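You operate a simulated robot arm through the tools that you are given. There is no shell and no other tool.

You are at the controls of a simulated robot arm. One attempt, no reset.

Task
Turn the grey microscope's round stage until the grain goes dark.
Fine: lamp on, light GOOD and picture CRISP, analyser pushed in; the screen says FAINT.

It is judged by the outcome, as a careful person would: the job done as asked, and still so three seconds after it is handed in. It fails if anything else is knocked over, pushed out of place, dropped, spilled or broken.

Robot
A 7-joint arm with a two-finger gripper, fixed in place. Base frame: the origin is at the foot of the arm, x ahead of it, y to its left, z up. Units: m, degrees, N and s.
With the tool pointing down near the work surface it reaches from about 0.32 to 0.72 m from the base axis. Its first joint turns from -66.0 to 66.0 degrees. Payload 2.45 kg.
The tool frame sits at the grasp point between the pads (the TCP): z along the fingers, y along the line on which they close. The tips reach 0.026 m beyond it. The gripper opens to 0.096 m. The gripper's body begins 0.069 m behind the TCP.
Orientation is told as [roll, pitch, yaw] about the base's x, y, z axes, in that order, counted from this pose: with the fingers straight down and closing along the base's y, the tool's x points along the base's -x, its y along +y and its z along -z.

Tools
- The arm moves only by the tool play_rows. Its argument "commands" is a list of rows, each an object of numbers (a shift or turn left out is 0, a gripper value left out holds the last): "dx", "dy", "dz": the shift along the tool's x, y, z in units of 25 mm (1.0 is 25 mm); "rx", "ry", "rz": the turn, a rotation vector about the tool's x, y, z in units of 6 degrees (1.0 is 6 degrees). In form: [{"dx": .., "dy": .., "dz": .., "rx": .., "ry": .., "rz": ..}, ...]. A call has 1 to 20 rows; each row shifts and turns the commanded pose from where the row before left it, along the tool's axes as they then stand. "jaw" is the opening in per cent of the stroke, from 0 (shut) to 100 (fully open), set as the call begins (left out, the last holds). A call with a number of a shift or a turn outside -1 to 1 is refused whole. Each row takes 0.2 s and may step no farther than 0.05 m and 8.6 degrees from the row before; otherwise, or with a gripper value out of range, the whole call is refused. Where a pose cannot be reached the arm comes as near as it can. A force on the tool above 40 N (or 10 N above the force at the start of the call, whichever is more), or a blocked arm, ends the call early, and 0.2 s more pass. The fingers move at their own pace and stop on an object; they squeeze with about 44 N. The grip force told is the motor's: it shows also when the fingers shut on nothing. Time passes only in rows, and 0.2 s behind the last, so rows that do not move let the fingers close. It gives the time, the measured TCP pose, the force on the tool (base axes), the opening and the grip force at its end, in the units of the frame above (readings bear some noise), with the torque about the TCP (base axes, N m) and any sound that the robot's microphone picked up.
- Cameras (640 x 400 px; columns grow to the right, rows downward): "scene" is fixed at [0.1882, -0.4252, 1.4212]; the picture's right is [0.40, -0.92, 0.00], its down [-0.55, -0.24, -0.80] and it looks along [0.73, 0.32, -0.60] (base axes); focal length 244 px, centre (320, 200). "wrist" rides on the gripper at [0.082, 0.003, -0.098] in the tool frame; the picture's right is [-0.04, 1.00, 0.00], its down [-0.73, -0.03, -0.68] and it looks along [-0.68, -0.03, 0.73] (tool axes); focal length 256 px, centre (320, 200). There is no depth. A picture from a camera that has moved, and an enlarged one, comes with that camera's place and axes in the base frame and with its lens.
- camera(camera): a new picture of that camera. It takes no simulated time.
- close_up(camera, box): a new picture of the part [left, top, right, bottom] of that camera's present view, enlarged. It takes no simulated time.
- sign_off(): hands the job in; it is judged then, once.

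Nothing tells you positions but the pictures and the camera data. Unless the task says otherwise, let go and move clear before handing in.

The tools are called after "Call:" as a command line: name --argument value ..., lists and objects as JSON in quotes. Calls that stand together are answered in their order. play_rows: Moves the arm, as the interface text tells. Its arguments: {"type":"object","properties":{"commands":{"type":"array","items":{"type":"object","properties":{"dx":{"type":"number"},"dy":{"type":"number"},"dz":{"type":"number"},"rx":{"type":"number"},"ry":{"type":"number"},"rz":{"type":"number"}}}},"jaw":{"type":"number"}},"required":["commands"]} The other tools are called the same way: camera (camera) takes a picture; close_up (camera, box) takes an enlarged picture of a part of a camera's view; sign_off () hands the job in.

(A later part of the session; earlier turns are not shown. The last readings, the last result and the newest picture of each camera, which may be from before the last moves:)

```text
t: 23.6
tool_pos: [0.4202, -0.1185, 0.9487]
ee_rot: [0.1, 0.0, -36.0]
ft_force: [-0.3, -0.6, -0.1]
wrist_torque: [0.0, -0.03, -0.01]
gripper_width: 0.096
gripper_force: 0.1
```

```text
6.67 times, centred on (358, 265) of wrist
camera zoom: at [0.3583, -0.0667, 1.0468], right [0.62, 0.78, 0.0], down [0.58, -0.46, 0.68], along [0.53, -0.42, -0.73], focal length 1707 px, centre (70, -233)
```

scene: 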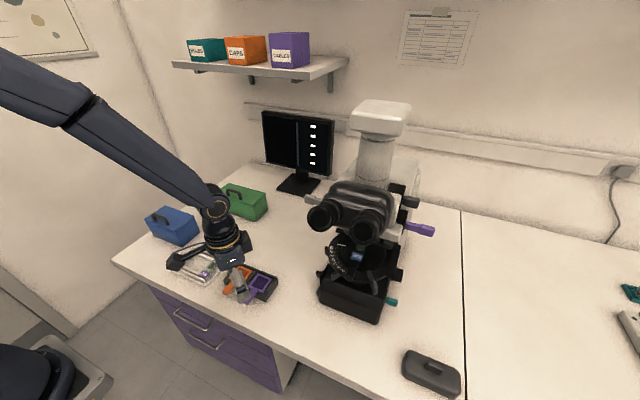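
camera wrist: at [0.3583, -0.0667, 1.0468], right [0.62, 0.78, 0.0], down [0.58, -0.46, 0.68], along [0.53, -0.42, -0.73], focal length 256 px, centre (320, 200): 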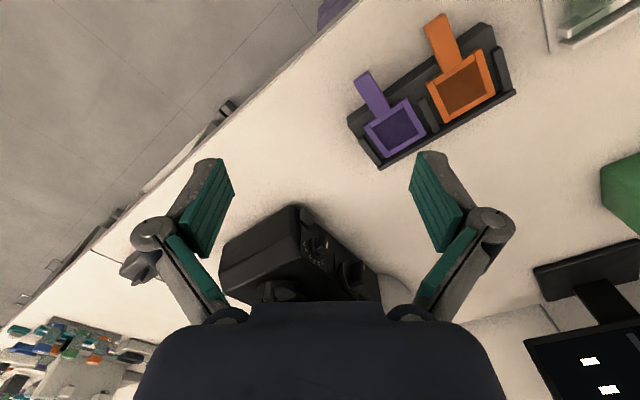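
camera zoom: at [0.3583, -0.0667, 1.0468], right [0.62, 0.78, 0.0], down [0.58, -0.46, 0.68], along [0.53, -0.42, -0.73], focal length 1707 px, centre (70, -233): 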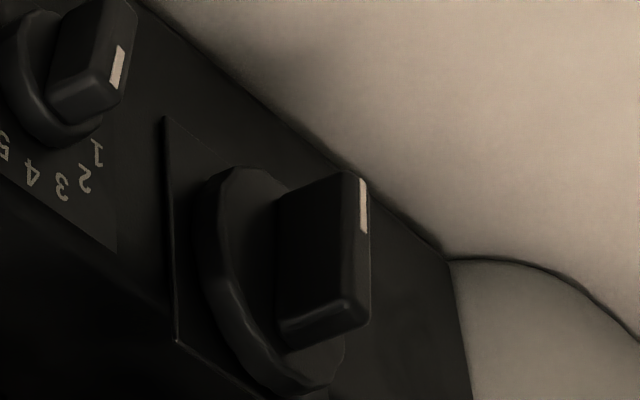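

The rocker lamp switch on the left face looks pressed at its rear end, with the front end standing out. I'll shut the fingers, set the tool leaning away from the microscope (tips toward it), and come to a stand-off beside the switch.

Call:
play_rows --commands '[{"rz": -1}, {"rz": -1}, {"rz": -1}, {"rz": -1}, {"rz": -1}, {"rz": -1}, {"rx": 0.953}, {"rx": 0.953}, {"rx": 0.953}, {"rx": 0.953}, {"rx": 0.953}, {"rx": 0.953}, {"rx": 0.953}]' --jaw 0

Call:
camera --camera "wrist"

Call:
camera --camera "scene"

```text
t: 26.4
tool_pos: [0.4198, -0.1183, 0.9499]
ee_rot: [-40.1, -0.1, -0.1]
ft_force: [0.0, 0.5, 1.0]
wrist_torque: [-0.04, 0.02, 0.0]
gripper_width: 0.0
gripper_force: 28.7
```

```text
taken
camera wrist: at [0.3406, -0.0512, 1.0226], right [0.04, 0.76, -0.64], down [0.73, 0.41, 0.54], along [0.68, -0.5, -0.54], focal length 256 px, centre (320, 200)
```

wrist: 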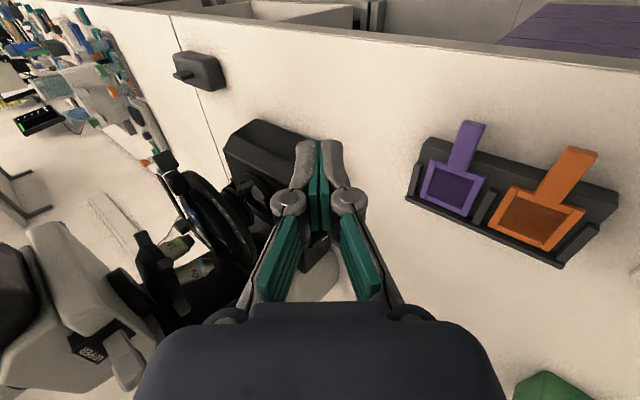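

```text
taken
```

scene: 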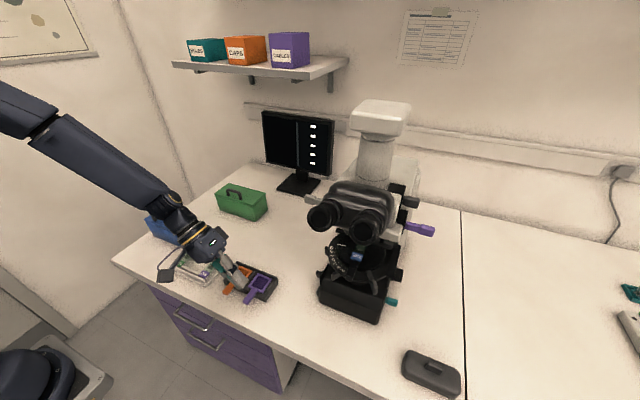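

Call:
close_up --camera "wrist" --box '[130, 100, 330, 300]'

Call:
close_up --camera "wrist" --box '[150, 140, 260, 280]'

Call:
close_up --camera "wrist" --box '[40, 280, 160, 400]'

```text
2.00 times, centred on (230, 200) of wrist
camera zoom: at [0.3406, -0.0512, 1.0226], right [0.04, 0.76, -0.64], down [0.73, 0.41, 0.54], along [0.68, -0.5, -0.54], focal length 512 px, centre (500, 200)
```

zoom: 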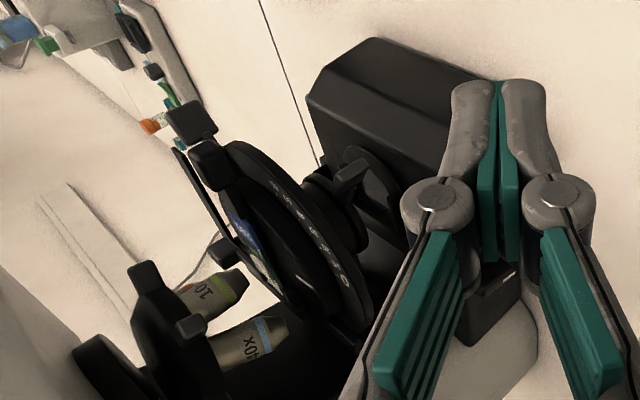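

```text
2.86 times, centred on (205, 210) of wrist
camera zoom: at [0.3406, -0.0512, 1.0226], right [0.04, 0.76, -0.64], down [0.73, 0.41, 0.54], along [0.68, -0.5, -0.54], focal length 731 px, centre (649, 171)
```

zoom: 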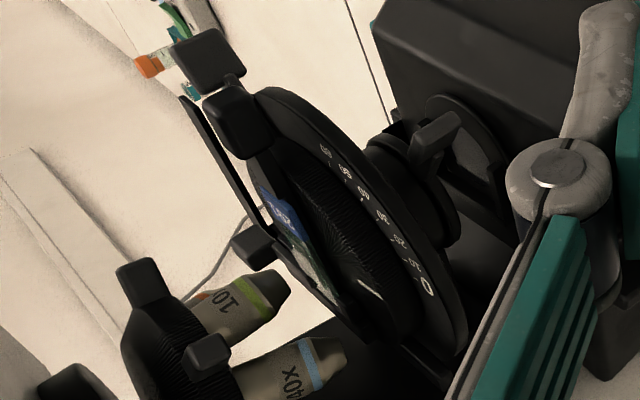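

```text
3.33 times, centred on (100, 340) of wrist
camera zoom: at [0.3406, -0.0512, 1.0226], right [0.04, 0.76, -0.64], down [0.73, 0.41, 0.54], along [0.68, -0.5, -0.54], focal length 853 px, centre (1053, -267)
```

zoom: 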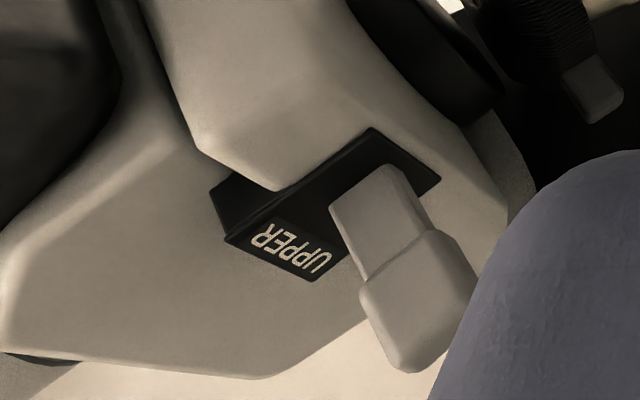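

Tilt of 28° gives more clearance above the filter tray, so I'll ease the tilt, move to the stand-off beside the lamp switch, and check with the cameras.

Call:
play_rows --commands '[{"rx": -1}, {"rx": -1}, {"dx": -0.887, "dy": -0.208, "dz": 0.488}, {"dx": -0.887, "dy": -0.208, "dz": 0.488}, {"dx": -0.887, "dy": -0.208, "dz": 0.488}, {"dx": -0.887, "dy": -0.208, "dz": 0.488}, {"dx": -0.887, "dy": -0.208, "dz": 0.488}, {"dx": -0.887, "dy": -0.208, "dz": 0.488}]'

Call:
camera --camera "wrist"

Call:
close_up --camera "scene" --box '[200, 170, 420, 330]'

```text
t: 28.2
tool_pos: [0.5539, -0.1795, 0.8996]
ee_rot: [-28.0, 0.0, 0.0]
ft_force: [0.0, 0.2, -0.2]
wrist_torque: [0.0, 0.0, 0.02]
gripper_width: 0.0001
gripper_force: 28.3
```

```text
taken
camera wrist: at [0.4744, -0.1294, 0.9845], right [0.04, 0.88, -0.47], down [0.73, 0.29, 0.61], along [0.68, -0.37, -0.64], focal length 256 px, centre (320, 200)
```

wrist: 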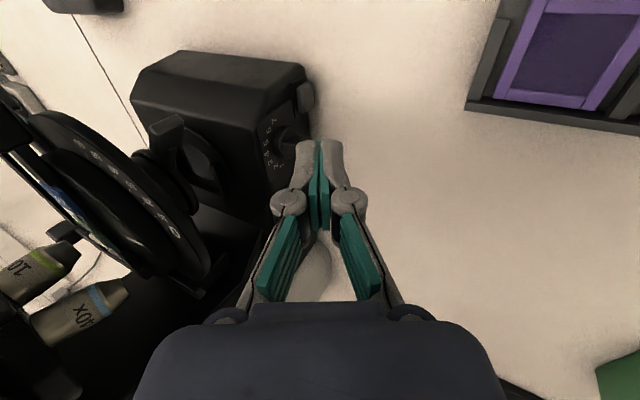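

```text
2.50 times, centred on (310, 250) of scene
camera zoom: at [0.1883, -0.4252, 1.4212], right [0.4, -0.92, 0.0], down [-0.55, -0.24, -0.8], along [0.73, 0.32, -0.6], focal length 611 px, centre (345, 75)
```

zoom: 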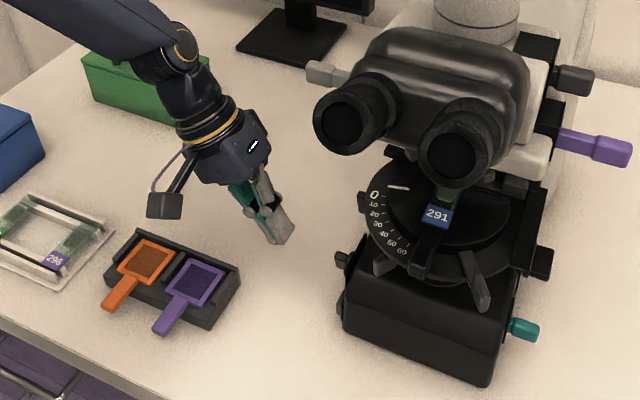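

Call:
play_rows --commands '[{"dy": 0.474, "dz": 0.892}, {"dy": 0.474, "dz": 0.892}, {"dy": 0.474, "dz": 0.892}, {"dy": 0.474, "dz": 0.892}]'

Call:
camera --camera "wrist"

Call:
close_up --camera "scene" --box '[230, 220, 390, 330]'

```text
t: 29.2
tool_pos: [0.5548, -0.1792, 0.7994]
ee_rot: [-27.9, 0.0, -0.2]
ft_force: [0.1, 0.5, 0.4]
wrist_torque: [0.04, 0.01, -0.03]
gripper_width: 0.0
gripper_force: 28.1
```

```text
taken
camera wrist: at [0.4743, -0.1301, 0.8828], right [0.04, 0.88, -0.47], down [0.73, 0.29, 0.61], along [0.68, -0.37, -0.63], focal length 256 px, centre (320, 200)
```

wrist: 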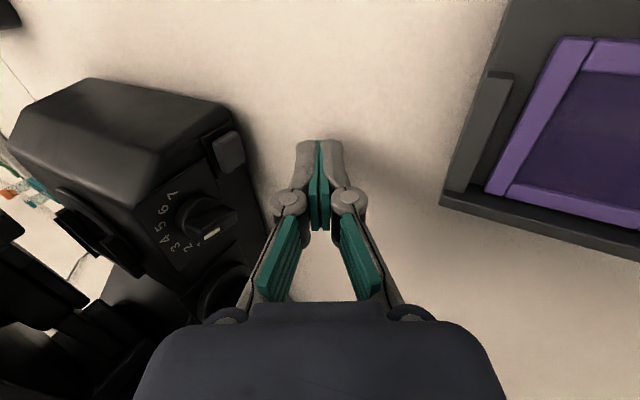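

```text
3.64 times, centred on (310, 275) of scene
camera zoom: at [0.1882, -0.4252, 1.4212], right [0.4, -0.92, 0.0], down [-0.55, -0.24, -0.8], along [0.73, 0.32, -0.6], focal length 889 px, centre (356, -73)
```

zoom: 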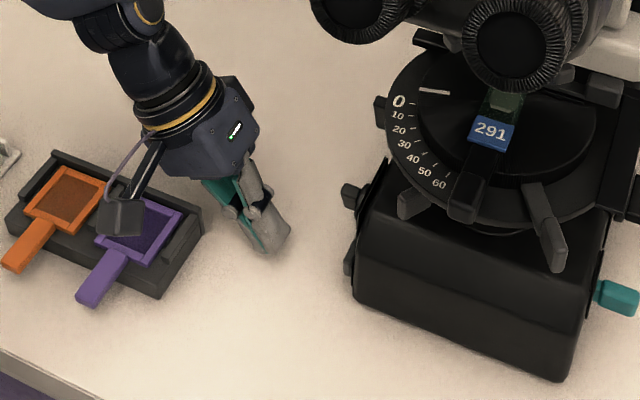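

Call:
close_up --camera "wrist" --box '[140, 110, 260, 270]'

Call:
close_up --camera "wrist" --box '[195, 115, 260, 185]'

```text
2.50 times, centred on (200, 190) of wrist
camera zoom: at [0.4743, -0.1301, 0.8828], right [0.04, 0.88, -0.47], down [0.73, 0.29, 0.61], along [0.68, -0.37, -0.63], focal length 640 px, centre (620, 225)
```

zoom: 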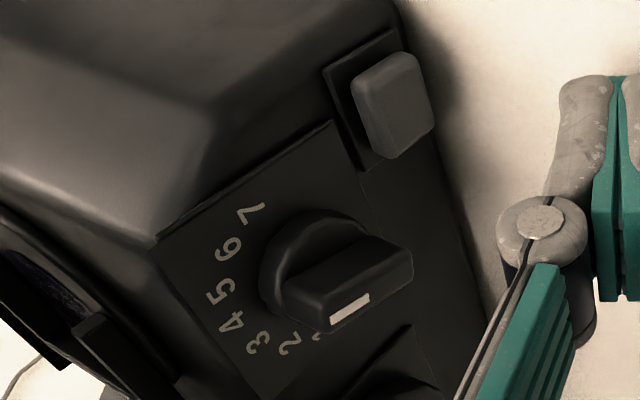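

```text
5.71 times, centred on (228, 150) of wrist
camera zoom: at [0.4743, -0.1301, 0.8828], right [0.04, 0.88, -0.47], down [0.73, 0.29, 0.61], along [0.68, -0.37, -0.63], focal length 1463 px, centre (849, 486)
```

zoom: 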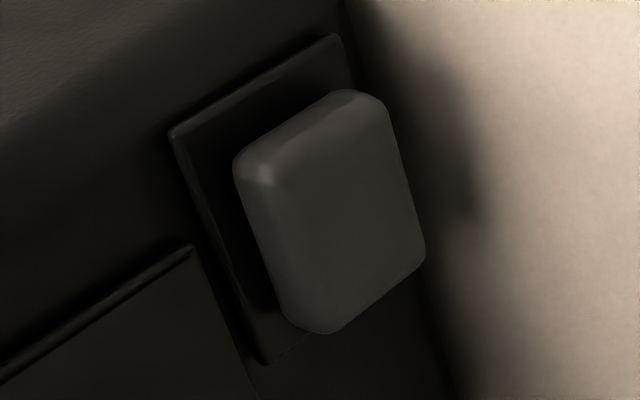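

The dial points at 1 (lowest), so everything on the scope does need setting: lamp, light, focus, analyser, then stage. I'll now press the standing-out front end of the lamp rocker gently with the finger tips.

Call:
play_rows --commands '[{"dx": 0.08, "dy": -0.707, "dz": 0.375}, {"dx": 0.08, "dy": -0.707, "dz": 0.375}, {"dy": -0.0706, "dz": 0.0375}, {"dy": -0.0706, "dz": 0.0375}]'

Call:
close_up --camera "wrist" --box '[220, 80, 380, 220]'

Call:
close_up --camera "scene" --box '[255, 105, 340, 190]'

```text
t: 30.2
tool_pos: [0.549, -0.2249, 0.7992]
ee_rot: [-28.0, 0.0, 0.0]
ft_force: [-0.6, 0.4, 0.8]
wrist_torque: [0.0, 0.02, 0.01]
gripper_width: 0.0
gripper_force: 28.2
```

```text
2.86 times, centred on (300, 150) of wrist
camera zoom: at [0.47, -0.1746, 0.8841], right [0.04, 0.88, -0.47], down [0.73, 0.29, 0.61], along [0.68, -0.37, -0.64], focal length 731 px, centre (377, 343)
```

zoom: 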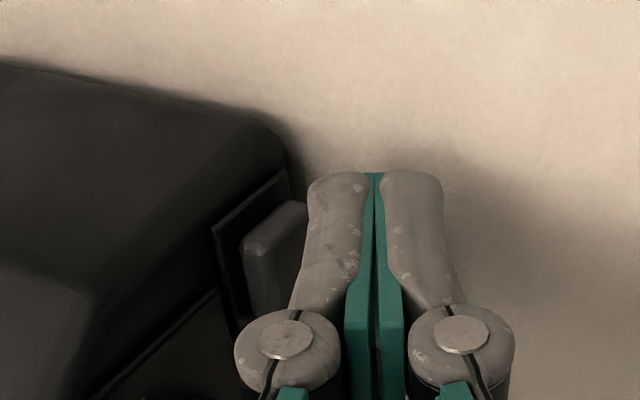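

```text
4.71 times, centred on (298, 148) of scene
camera zoom: at [0.1882, -0.4252, 1.4212], right [0.4, -0.92, 0.0], down [-0.55, -0.24, -0.8], along [0.73, 0.32, -0.6], focal length 1150 px, centre (426, 447)
```

zoom: 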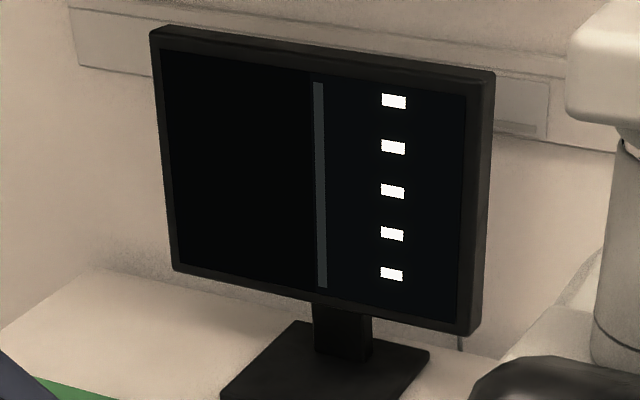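

The finger edge is just beside the rocker; I keep pressing in small steps and watch force and screen.

Call:
play_rows --commands '[{"dy": -0.0706, "dz": 0.0375}, {"dy": -0.0706, "dz": 0.0375}, {"dy": -0.0706, "dz": 0.0375}]'

Call:
close_up --camera "scene" --box '[255, 105, 340, 190]'

```text
t: 31.0
tool_pos: [0.5505, -0.2306, 0.7989]
ee_rot: [-28.0, 0.1, -0.2]
ft_force: [-0.1, -0.2, 0.2]
wrist_torque: [-0.01, 0.01, 0.03]
gripper_width: 0.0
gripper_force: 28.8
```

```text
4.71 times, centred on (298, 148) of scene
camera zoom: at [0.1882, -0.4252, 1.4212], right [0.4, -0.92, 0.0], down [-0.55, -0.24, -0.8], along [0.73, 0.32, -0.6], focal length 1150 px, centre (426, 447)
```

zoom: 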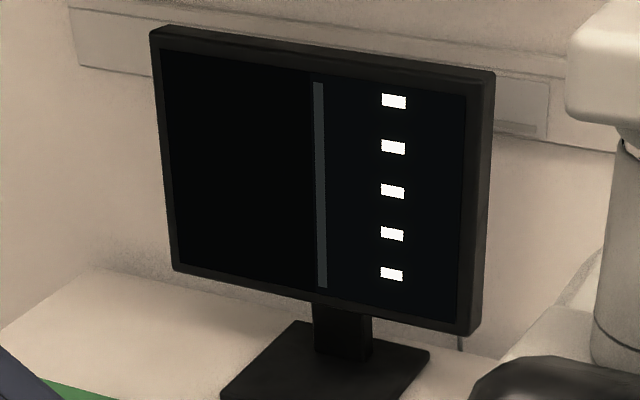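

Call:
play_rows --commands '[{"dy": -0.0706, "dz": 0.0375}, {"dy": -0.0706, "dz": 0.0375}]'

Call:
close_up --camera "wrist" --box '[220, 80, 380, 220]'

Call:
close_up --camera "scene" --box '[290, 240, 380, 320]'

```text
t: 31.6
tool_pos: [0.5494, -0.2349, 0.8004]
ee_rot: [-28.0, 0.0, 0.0]
ft_force: [1.0, 0.6, -0.1]
wrist_torque: [0.01, 0.03, -0.02]
gripper_width: 0.0
gripper_force: 28.7
```

```text
2.86 times, centred on (300, 150) of wrist
camera zoom: at [0.4697, -0.1847, 0.8843], right [0.04, 0.88, -0.47], down [0.73, 0.29, 0.61], along [0.68, -0.37, -0.64], focal length 731 px, centre (377, 343)
```

zoom: 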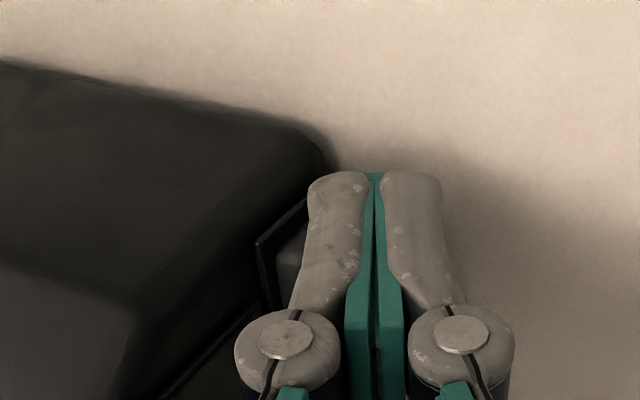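

```text
5.00 times, centred on (335, 280) of scene
camera zoom: at [0.1883, -0.4251, 1.4212], right [0.4, -0.92, 0.0], down [-0.55, -0.24, -0.8], along [0.73, 0.32, -0.6], focal length 1222 px, centre (245, -200)
```

zoom: 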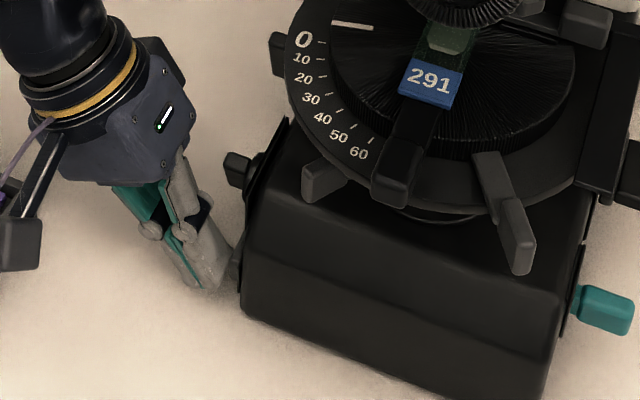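

Call:
play_rows --commands '[{"dy": -0.0706, "dz": 0.0375}, {"dy": -0.0706, "dz": 0.0375}]'

Call:
close_up --camera "scene" --box '[255, 105, 340, 190]'

Call:
close_up --camera "wrist" --box '[250, 110, 330, 180]'

```text
t: 32.2
tool_pos: [0.5492, -0.2386, 0.8]
ee_rot: [-28.0, 0.0, 0.0]
ft_force: [1.1, 2.3, -0.6]
wrist_torque: [0.07, 0.01, 0.0]
gripper_width: 0.0003
gripper_force: 28.8
heard: click
```

```text
4.71 times, centred on (298, 148) of scene
camera zoom: at [0.1883, -0.4251, 1.4213], right [0.4, -0.92, 0.0], down [-0.55, -0.24, -0.8], along [0.73, 0.32, -0.6], focal length 1150 px, centre (426, 447)
```

zoom: 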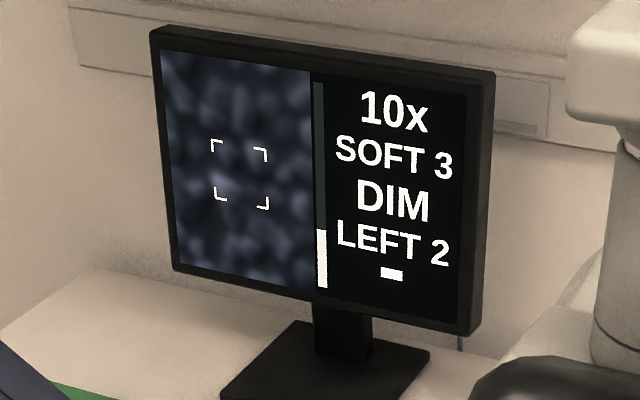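

```text
5.71 times, centred on (290, 145) of wrist
camera zoom: at [0.4697, -0.1883, 0.8843], right [0.04, 0.88, -0.47], down [0.73, 0.29, 0.61], along [0.68, -0.37, -0.64], focal length 1463 px, centre (491, 514)
```

zoom: 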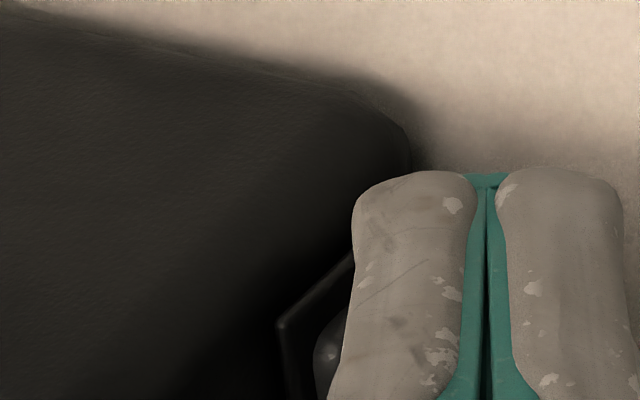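

The lamp is on: the screen now reads 10x, SOFT 3, DIM, LEFT 2 and a blank last line. Next I back away from the switch and look squarely at the dial and the big knob to plan turning them.

Call:
play_rows --commands '[{"dy": 0.707, "dz": -0.375}, {"dy": 0.707, "dz": -0.375}, {"dy": 0.707, "dz": -0.375}, {"dz": -1}, {"dz": -1}]'

Call:
camera --camera "wrist"

Call:
close_up --camera "scene" --box '[255, 105, 340, 190]'

Call:
close_up --camera "scene" --box '[180, 240, 300, 320]'

```text
t: 33.4
tool_pos: [0.5495, -0.1538, 0.844]
ee_rot: [-27.9, 0.1, -0.1]
ft_force: [-0.7, -0.4, 0.2]
wrist_torque: [0.01, 0.03, 0.03]
gripper_width: 0.0003
gripper_force: 28.6
```

```text
taken
camera wrist: at [0.4698, -0.1047, 0.9286], right [0.04, 0.88, -0.47], down [0.73, 0.29, 0.61], along [0.68, -0.37, -0.64], focal length 256 px, centre (320, 200)
```

wrist: 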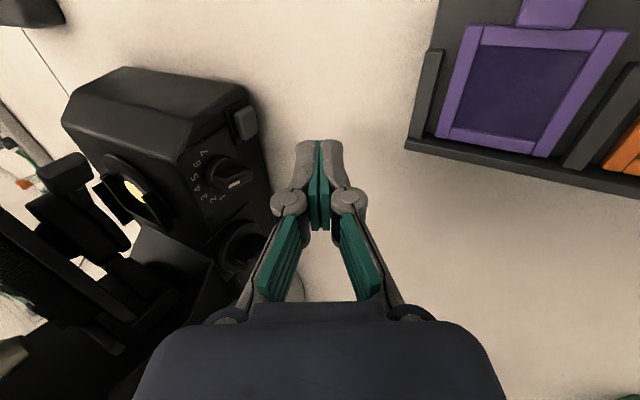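

```text
4.71 times, centred on (298, 148) of scene
camera zoom: at [0.1882, -0.4252, 1.4212], right [0.4, -0.92, 0.0], down [-0.55, -0.24, -0.8], along [0.73, 0.32, -0.6], focal length 1150 px, centre (426, 447)
```

zoom: 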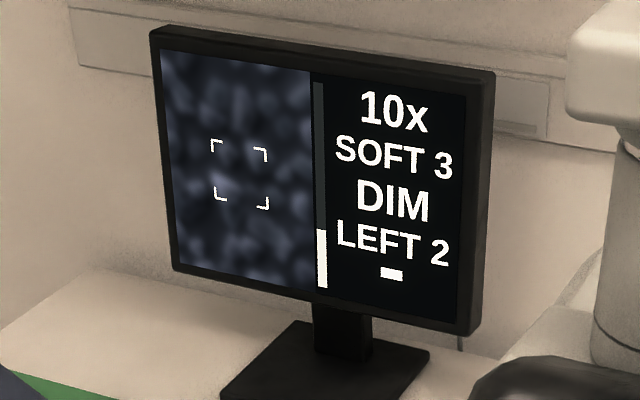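

```text
5.00 times, centred on (240, 280) of scene
camera zoom: at [0.1882, -0.4252, 1.4212], right [0.4, -0.92, 0.0], down [-0.55, -0.24, -0.8], along [0.73, 0.32, -0.6], focal length 1222 px, centre (720, -200)
```

zoom: 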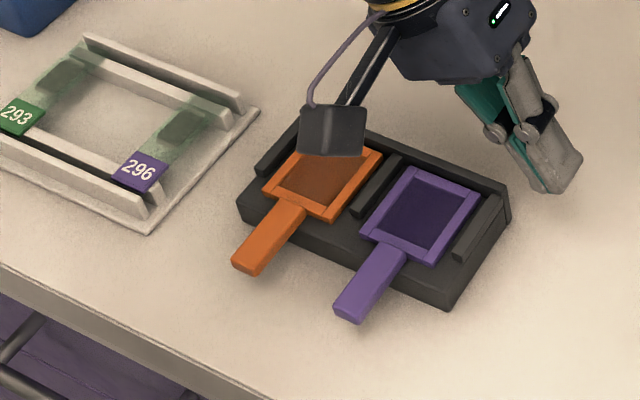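

Call:
play_rows --commands '[{"dy": -0.28, "dz": -0.53}, {"dy": -0.28, "dz": -0.53}, {"rx": 1}, {"rx": 1}, {"rx": 1}, {"rx": 1}, {"rx": 1}, {"rx": 1}, {"rx": 1}]'

Call:
camera --camera "wrist"

Call:
camera --camera "scene"

```text
t: 35.4
tool_pos: [0.55, -0.1543, 0.8747]
ee_rot: [-70.2, 0.0, 0.0]
ft_force: [0.0, 0.0, 0.1]
wrist_torque: [0.01, 0.03, 0.01]
gripper_width: 0.0
gripper_force: 28.4
```

```text
taken
camera wrist: at [0.4701, -0.0605, 0.9037], right [0.04, 0.34, -0.94], down [0.73, 0.63, 0.26], along [0.68, -0.7, -0.22], focal length 256 px, centre (320, 200)
```

wrist: 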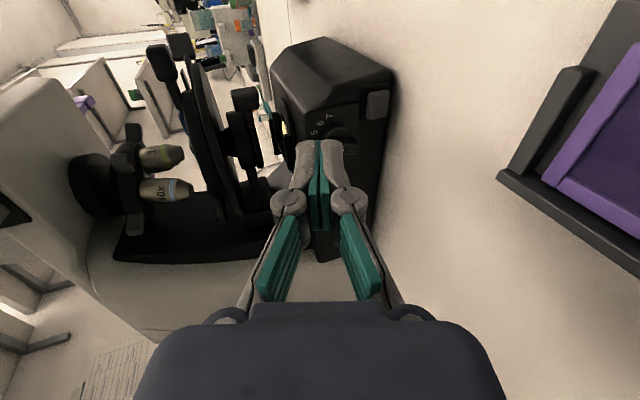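

```text
taken
```

scene: 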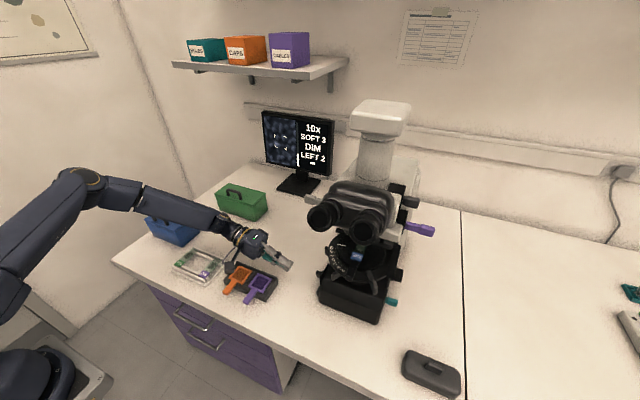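

Call:
play_rows --commands '[{"dy": -0.94, "dz": -0.342}, {"dy": -0.94, "dz": -0.342}]'

Call:
camera --camera "wrist"

Call:
close_up --camera "wrist" --box '[330, 60, 460, 240]'

```text
t: 36.0
tool_pos: [0.5512, -0.1545, 0.924]
ee_rot: [-70.1, 0.0, -0.2]
ft_force: [-0.7, -1.4, 0.4]
wrist_torque: [0.01, 0.0, 0.03]
gripper_width: 0.0002
gripper_force: 28.0
```

```text
taken
camera wrist: at [0.4704, -0.0603, 0.9541], right [0.04, 0.34, -0.94], down [0.73, 0.63, 0.26], along [0.68, -0.7, -0.22], focal length 256 px, centre (320, 200)
```

wrist: 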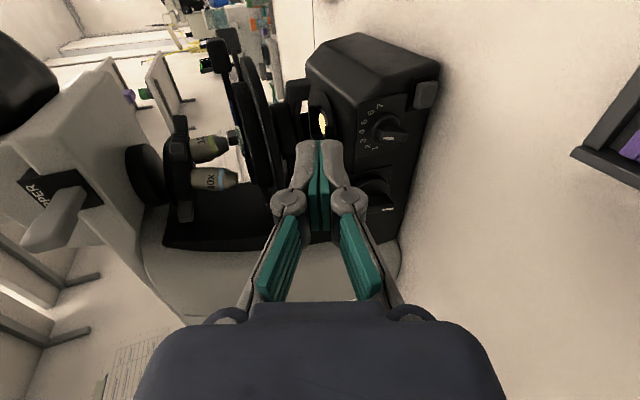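

```text
2.22 times, centred on (395, 150) of wrist
camera zoom: at [0.4704, -0.0603, 0.9541], right [0.04, 0.34, -0.94], down [0.73, 0.63, 0.26], along [0.68, -0.7, -0.22], focal length 569 px, centre (153, 311)
```

zoom: 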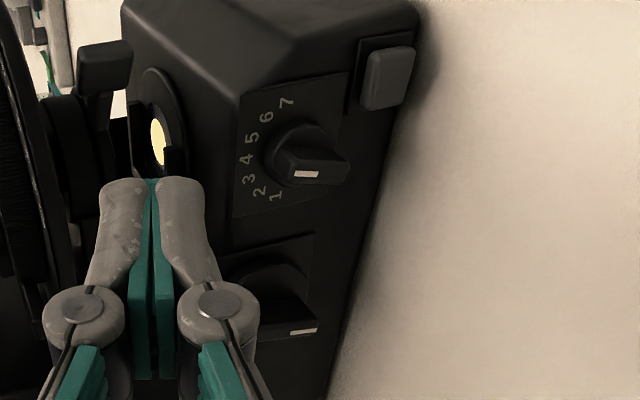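

Call:
close_up --camera "wrist" --box '[360, 95, 420, 155]'

Call:
close_up --camera "wrist" --box '[350, 160, 410, 220]'

Call:
close_up --camera "wrist" --box '[170, 20, 340, 190]'

```text
6.67 times, centred on (390, 125) of wrist
camera zoom: at [0.4704, -0.0603, 0.9541], right [0.04, 0.34, -0.94], down [0.73, 0.63, 0.26], along [0.68, -0.7, -0.22], focal length 1707 px, centre (-147, 700)
```

zoom: 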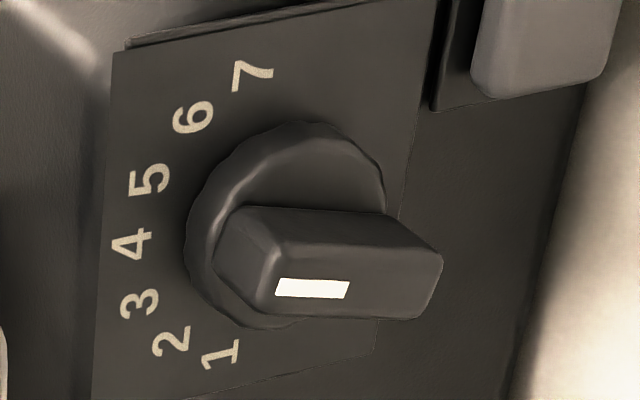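

```text
6.67 times, centred on (380, 190) of wrist
camera zoom: at [0.4704, -0.0603, 0.9541], right [0.04, 0.34, -0.94], down [0.73, 0.63, 0.26], along [0.68, -0.7, -0.22], focal length 1707 px, centre (-80, 267)
```

zoom: 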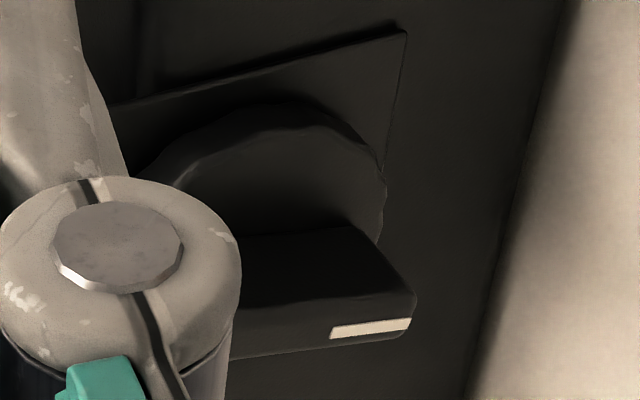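

```text
2.35 times, centred on (255, 105) of wrist
camera zoom: at [0.4704, -0.0603, 0.9541], right [0.04, 0.34, -0.94], down [0.73, 0.63, 0.26], along [0.68, -0.7, -0.22], focal length 602 px, centre (473, 424)
```

zoom: 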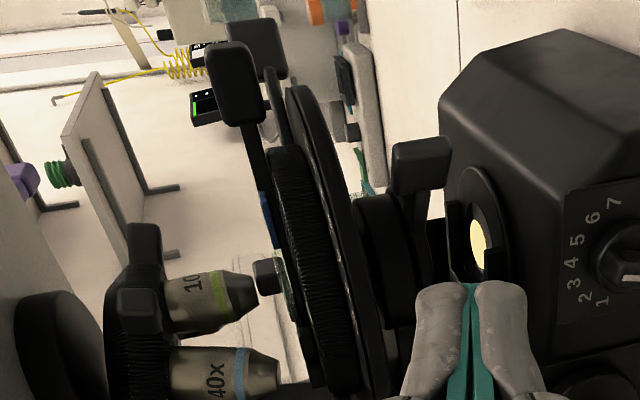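

The dial points between 4 and 5 with its grip bar standing upright at about (0.593, -0.239, 0.822), and the focus knob's bar is upright too. I'll roll the hand so the fingers close along x with the camera on top, ready to grasp the dial bar.

Call:
play_rows --commands '[{"rz": -1}, {"rz": -1}, {"rz": -1}, {"rz": -1}, {"rz": -1}, {"rz": -1}, {"rz": -1}, {"rz": -1}, {"rz": -1}, {"rz": -1}, {"rz": -1}, {"rz": -1}, {"rz": -1}, {"rz": -1}, {"rz": -1}]' --jaw 27

Call:
camera --camera "wrist"

Call:
camera --camera "scene"

```text
t: 39.2
tool_pos: [0.5506, -0.1544, 0.9237]
ee_rot: [0.4, 69.9, 90.4]
ft_force: [-0.3, 0.0, -0.1]
wrist_torque: [0.03, 0.0, 0.07]
gripper_width: 0.0259
gripper_force: 0.0
```

```text
taken
camera wrist: at [0.5483, -0.0893, 1.0331], right [-1.0, 0.01, -0.04], down [0.03, 0.89, -0.46], along [0.03, -0.46, -0.89], focal length 256 px, centre (320, 200)
```

wrist: 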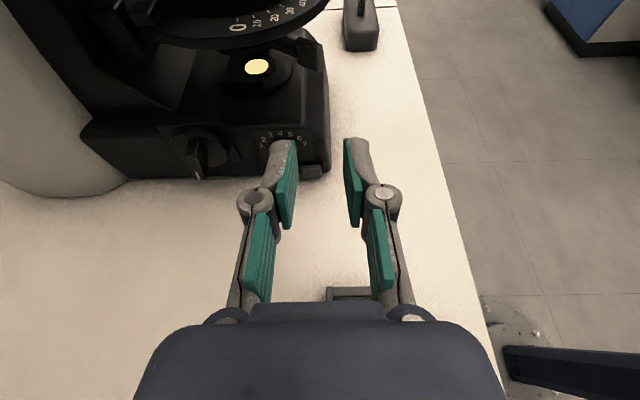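

```text
taken
```

scene: 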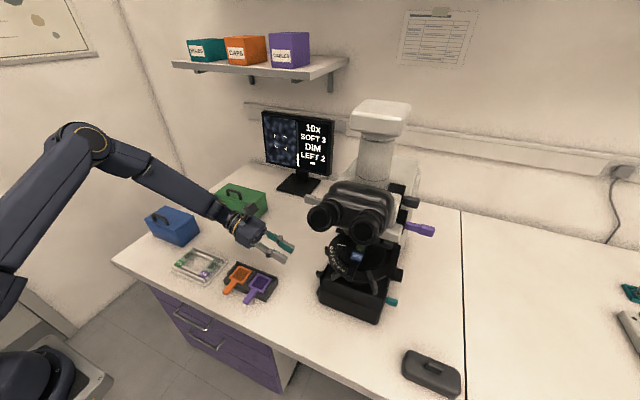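

Call:
close_up --camera "wrist" --box '[160, 100, 340, 200]'

Call:
close_up --camera "wrist" --box '[160, 110, 240, 190]'

```text
3.56 times, centred on (250, 150) of wrist
camera zoom: at [0.5483, -0.0893, 1.0331], right [-1.0, 0.01, -0.04], down [0.03, 0.89, -0.46], along [0.03, -0.46, -0.89], focal length 910 px, centre (569, 378)
```

zoom: 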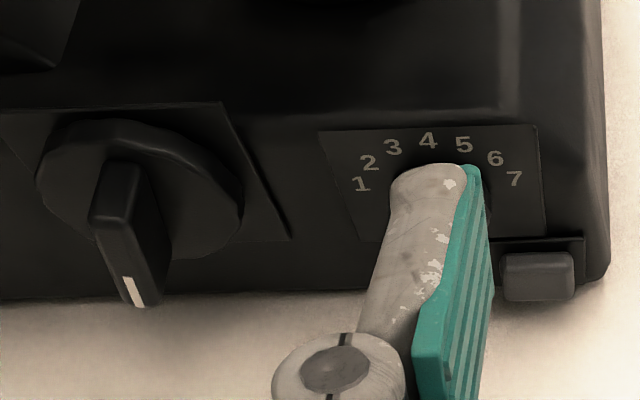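

```text
5.00 times, centred on (200, 150) of wrist
camera zoom: at [0.5483, -0.0893, 1.0331], right [-1.0, 0.01, -0.04], down [0.03, 0.89, -0.46], along [0.03, -0.46, -0.89], focal length 1280 px, centre (920, 450)
```

zoom: 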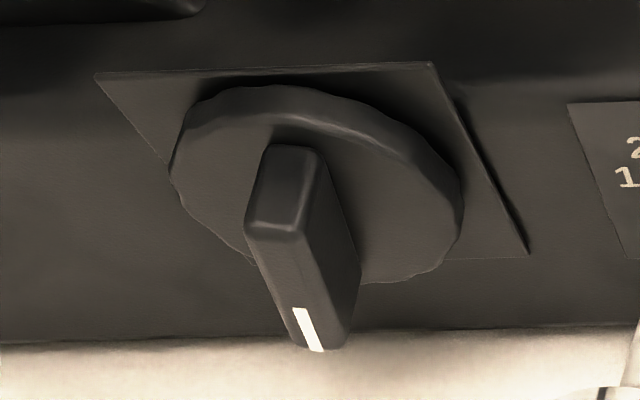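

Both bars show clearly now: the dial bar is hidden behind a finger and the focus knob's pointer points down. I'll move to a stand-off in front of the dial bar with the fingers part open and check alignment.

Call:
play_rows --commands '[{"dx": -0.787, "dy": -0.565, "dz": 0.57}, {"dx": -0.787, "dy": -0.565, "dz": 0.57}, {"dx": -0.787, "dy": -0.565, "dz": 0.57}]'

Call:
camera --camera "wrist"

Call:
close_up --camera "wrist" --box '[240, 80, 400, 200]'

Call:
close_up --camera "scene" --box '[130, 180, 350, 320]'

```text
t: 40.0
tool_pos: [0.5926, -0.175, 0.8543]
ee_rot: [-0.1, 70.1, 90.0]
ft_force: [0.1, -0.2, 0.9]
wrist_torque: [-0.05, -0.02, 0.02]
gripper_width: 0.0261
gripper_force: 0.0
```

```text
taken
camera wrist: at [0.5901, -0.1093, 0.963], right [-1.0, 0.01, -0.04], down [0.03, 0.89, -0.46], along [0.03, -0.46, -0.89], focal length 256 px, centre (320, 200)
```

wrist: 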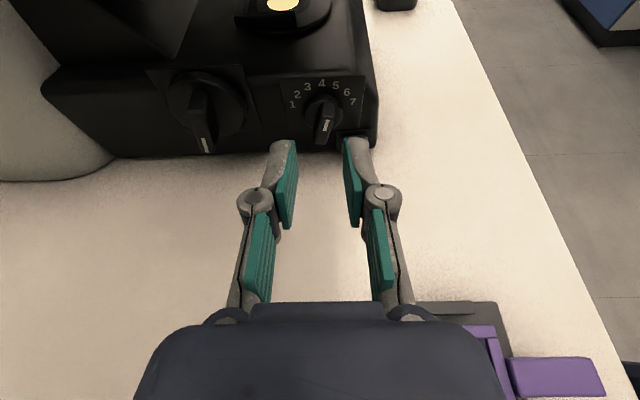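

```text
3.33 times, centred on (320, 140) of wrist
camera zoom: at [0.5901, -0.1093, 0.963], right [-1.0, 0.01, -0.04], down [0.03, 0.89, -0.46], along [0.03, -0.46, -0.89], focal length 853 px, centre (320, 400)
```

zoom: 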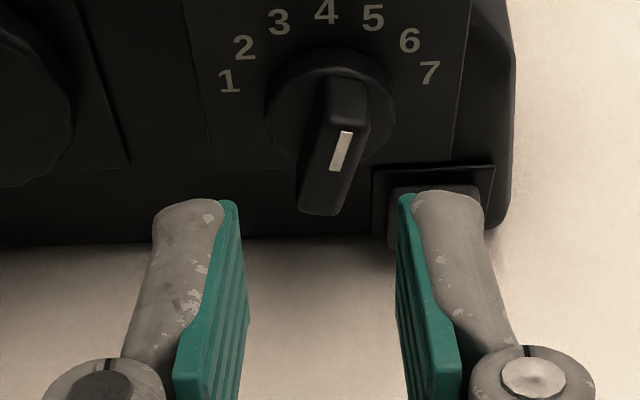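

```text
2.86 times, centred on (240, 250) of scene
camera zoom: at [0.1882, -0.4252, 1.4212], right [0.4, -0.92, 0.0], down [-0.55, -0.24, -0.8], along [0.73, 0.32, -0.6], focal length 698 px, centre (549, 57)
```

zoom: 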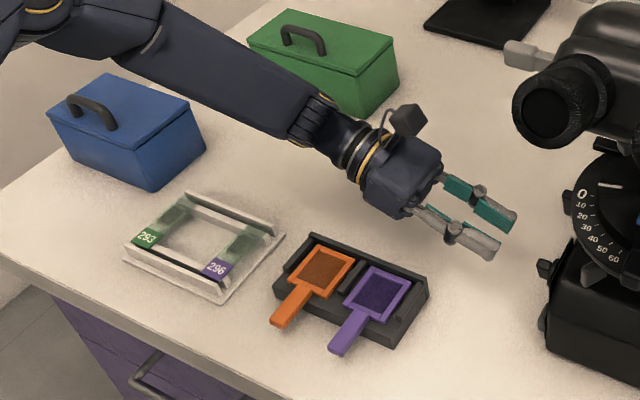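

The fingers are centred on the dial bar, which leans slightly toward 5. I'll roll to match its lean, advance so the tips straddle it, then check.

Call:
play_rows --commands '[{"rz": 0.75}, {"rz": 0.75}, {"dx": -0.092, "dy": 0.028, "dz": 0.73}, {"dx": -0.092, "dy": 0.028, "dz": 0.73}, {"dx": -0.092, "dy": 0.028, "dz": 0.73}]'

Call:
close_up --camera "wrist" --box '[240, 60, 400, 200]'

Call:
close_up --camera "scene" --box '[200, 180, 380, 320]'

```text
t: 41.2
tool_pos: [0.5922, -0.2234, 0.8289]
ee_rot: [-23.5, 68.2, 64.9]
ft_force: [1.0, 0.0, 0.3]
wrist_torque: [-0.04, -0.02, 0.0]
gripper_width: 0.0259
gripper_force: 0.0
```

```text
2.86 times, centred on (320, 130) of wrist
camera zoom: at [0.5771, -0.1574, 0.9368], right [-0.98, 0.07, -0.18], down [0.14, 0.88, -0.45], along [0.13, -0.46, -0.88], focal length 731 px, centre (320, 400)
```

zoom: 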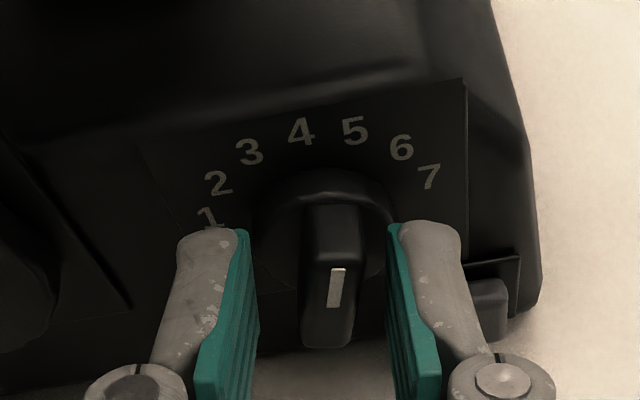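

```text
2.86 times, centred on (290, 250) of scene
camera zoom: at [0.1883, -0.4252, 1.4212], right [0.4, -0.92, 0.0], down [-0.55, -0.24, -0.8], along [0.73, 0.32, -0.6], focal length 698 px, centre (406, 57)
```

zoom: 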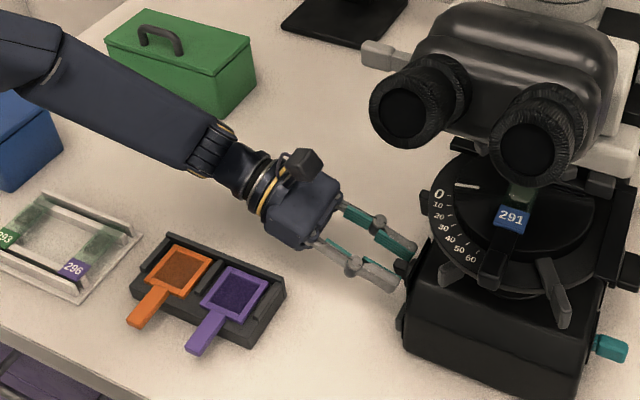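

The bar stands square between the fingers. I'll close on it gently.

Call:
play_rows --commands '[{}, {}, {}]' --jaw 4

Call:
close_up --camera "wrist" --box '[240, 60, 400, 200]'

Call:
close_up --camera "scene" --box '[255, 105, 340, 190]'

```text
t: 42.0
tool_pos: [0.5899, -0.2237, 0.829]
ee_rot: [-23.3, 68.2, 64.7]
ft_force: [-13.2, 1.2, -1.6]
wrist_torque: [-0.49, -0.87, -0.24]
gripper_width: 0.0135
gripper_force: 40.0
```

```text
2.86 times, centred on (320, 130) of wrist
camera zoom: at [0.5757, -0.1576, 0.9363], right [-0.98, 0.07, -0.18], down [0.15, 0.88, -0.45], along [0.13, -0.46, -0.88], focal length 731 px, centre (320, 400)
```

zoom: 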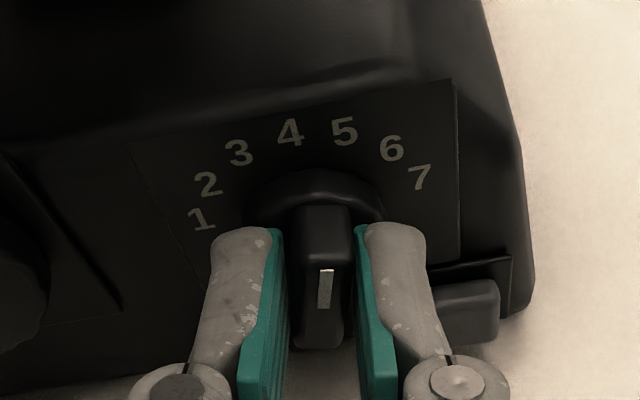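

```text
4.71 times, centred on (298, 148) of scene
camera zoom: at [0.1879, -0.4251, 1.4213], right [0.4, -0.92, 0.0], down [-0.55, -0.24, -0.8], along [0.73, 0.32, -0.6], focal length 1150 px, centre (426, 447)
```

zoom: 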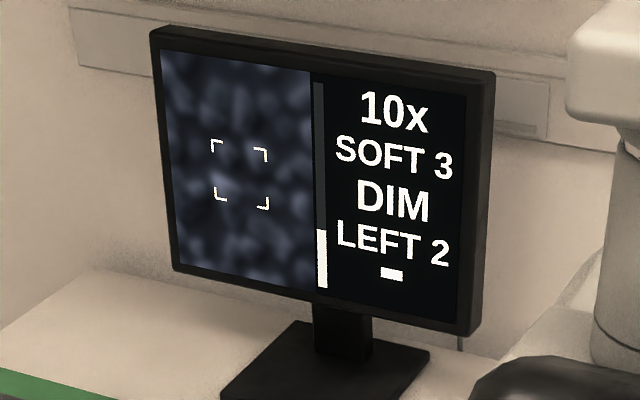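

Call:
play_rows --commands '[{"dy": 0.09}, {"rx": 0.2817, "ry": -0.0446, "rz": 0.783, "dy": 0.0227, "dx": 0.0036}, {"rx": 0.2817, "ry": -0.0446, "rz": 0.783, "dy": 0.0227, "dx": 0.0036}]'

Call:
close_up --camera "wrist" --box '[240, 60, 400, 200]'

Call:
close_up --camera "scene" --box '[255, 105, 340, 190]'

```text
t: 42.8
tool_pos: [0.5878, -0.2244, 0.829]
ee_rot: [-43.4, 62.4, 47.1]
ft_force: [1.9, -9.3, -3.9]
wrist_torque: [0.33, 0.04, 0.58]
gripper_width: 0.011
gripper_force: 38.3
```

```text
2.86 times, centred on (320, 130) of wrist
camera zoom: at [0.5553, -0.1577, 0.9321], right [-0.93, 0.07, -0.35], down [0.22, 0.88, -0.41], along [0.28, -0.46, -0.84], focal length 731 px, centre (320, 400)
```

zoom: 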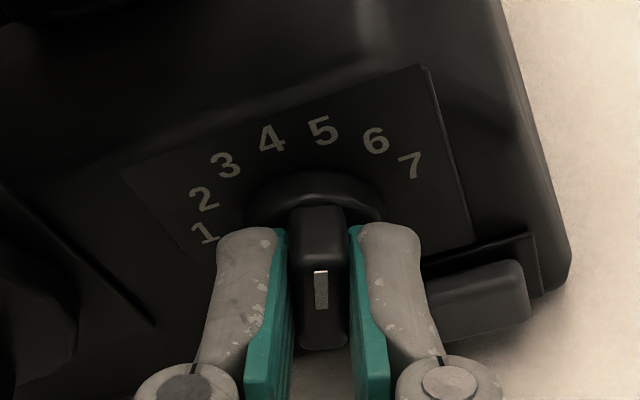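

```text
4.71 times, centred on (298, 148) of scene
camera zoom: at [0.1883, -0.4254, 1.4211], right [0.4, -0.92, 0.0], down [-0.55, -0.24, -0.8], along [0.73, 0.32, -0.6], focal length 1150 px, centre (426, 447)
```

zoom: 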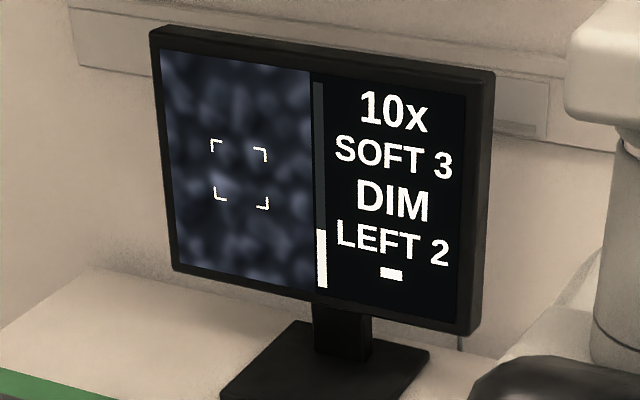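

Call:
play_rows --commands '[{"rx": 0.2817, "ry": -0.0446, "rz": 0.783, "dy": 0.0227, "dx": 0.0036}, {"rx": 0.2817, "ry": -0.0446, "rz": 0.783, "dy": 0.0227, "dx": 0.0036}, {"rx": 0.2817, "ry": -0.0446, "rz": 0.783, "dy": 0.0227, "dx": 0.0036}]'

Call:
close_up --camera "wrist" --box '[240, 60, 400, 200]'

Call:
close_up --camera "scene" --box '[255, 105, 340, 190]'

```text
t: 43.6
tool_pos: [0.587, -0.2238, 0.8285]
ee_rot: [-60.7, 50.8, 32.3]
ft_force: [10.7, -12.3, -5.0]
wrist_torque: [-0.25, -0.03, 0.45]
gripper_width: 0.0109
gripper_force: 38.2
```

```text
2.86 times, centred on (320, 130) of wrist
camera zoom: at [0.5277, -0.1577, 0.919], right [-0.81, 0.07, -0.58], down [0.32, 0.88, -0.34], along [0.49, -0.46, -0.74], focal length 731 px, centre (320, 400)
```

zoom: 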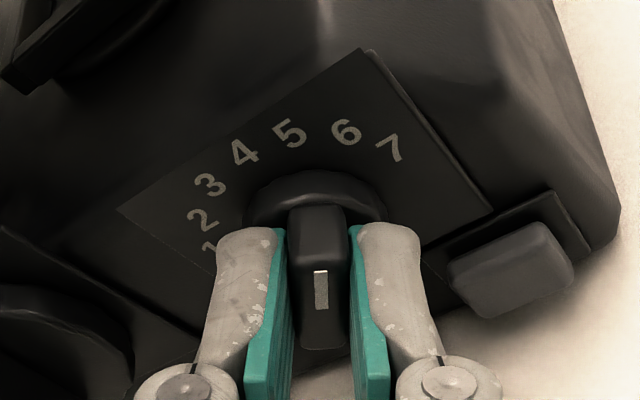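

```text
4.71 times, centred on (298, 148) of scene
camera zoom: at [0.1886, -0.4255, 1.4211], right [0.4, -0.92, 0.0], down [-0.55, -0.24, -0.8], along [0.73, 0.32, -0.6], focal length 1150 px, centre (426, 447)
```

zoom: 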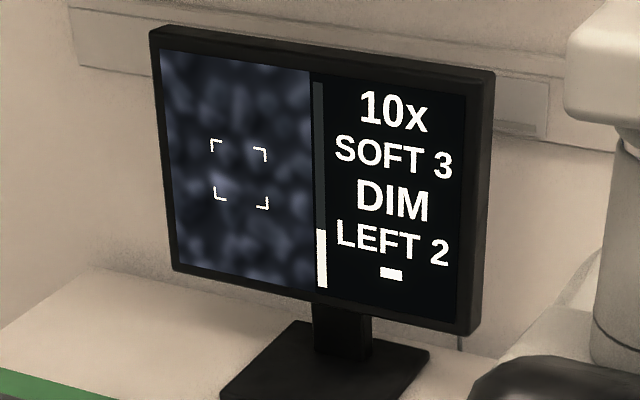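

Call:
play_rows --commands '[{"rx": 0.2817, "ry": -0.0446, "rz": 0.783, "dy": 0.0, "dx": 0.0036}, {}, {}]'

Call:
close_up --camera "scene" --box '[255, 105, 340, 190]'

Call:
close_up --camera "wrist" --box '[240, 60, 400, 200]'

```text
t: 44.4
tool_pos: [0.5872, -0.2231, 0.8291]
ee_rot: [-64.6, 46.6, 29.3]
ft_force: [6.1, -7.6, -1.7]
wrist_torque: [-0.19, -0.03, 0.45]
gripper_width: 0.0108
gripper_force: 38.3
```

```text
4.71 times, centred on (298, 148) of scene
camera zoom: at [0.1884, -0.4253, 1.4212], right [0.4, -0.92, 0.0], down [-0.55, -0.24, -0.8], along [0.73, 0.32, -0.6], focal length 1150 px, centre (426, 447)
```

zoom: 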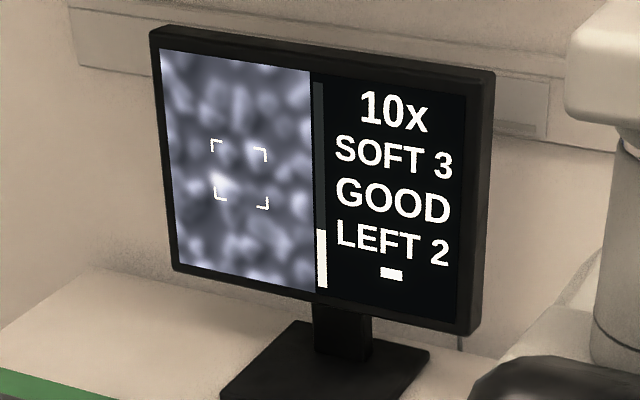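

```text
2.86 times, centred on (320, 130) of wrist
camera zoom: at [0.5196, -0.1576, 0.9132], right [-0.76, 0.07, -0.65], down [0.35, 0.88, -0.31], along [0.55, -0.46, -0.69], focal length 731 px, centre (320, 400)
```

zoom: 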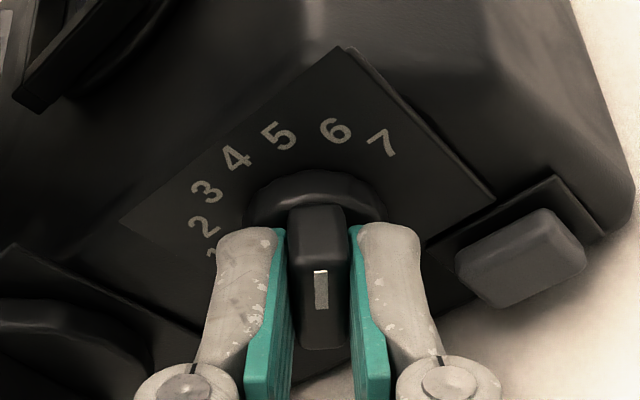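

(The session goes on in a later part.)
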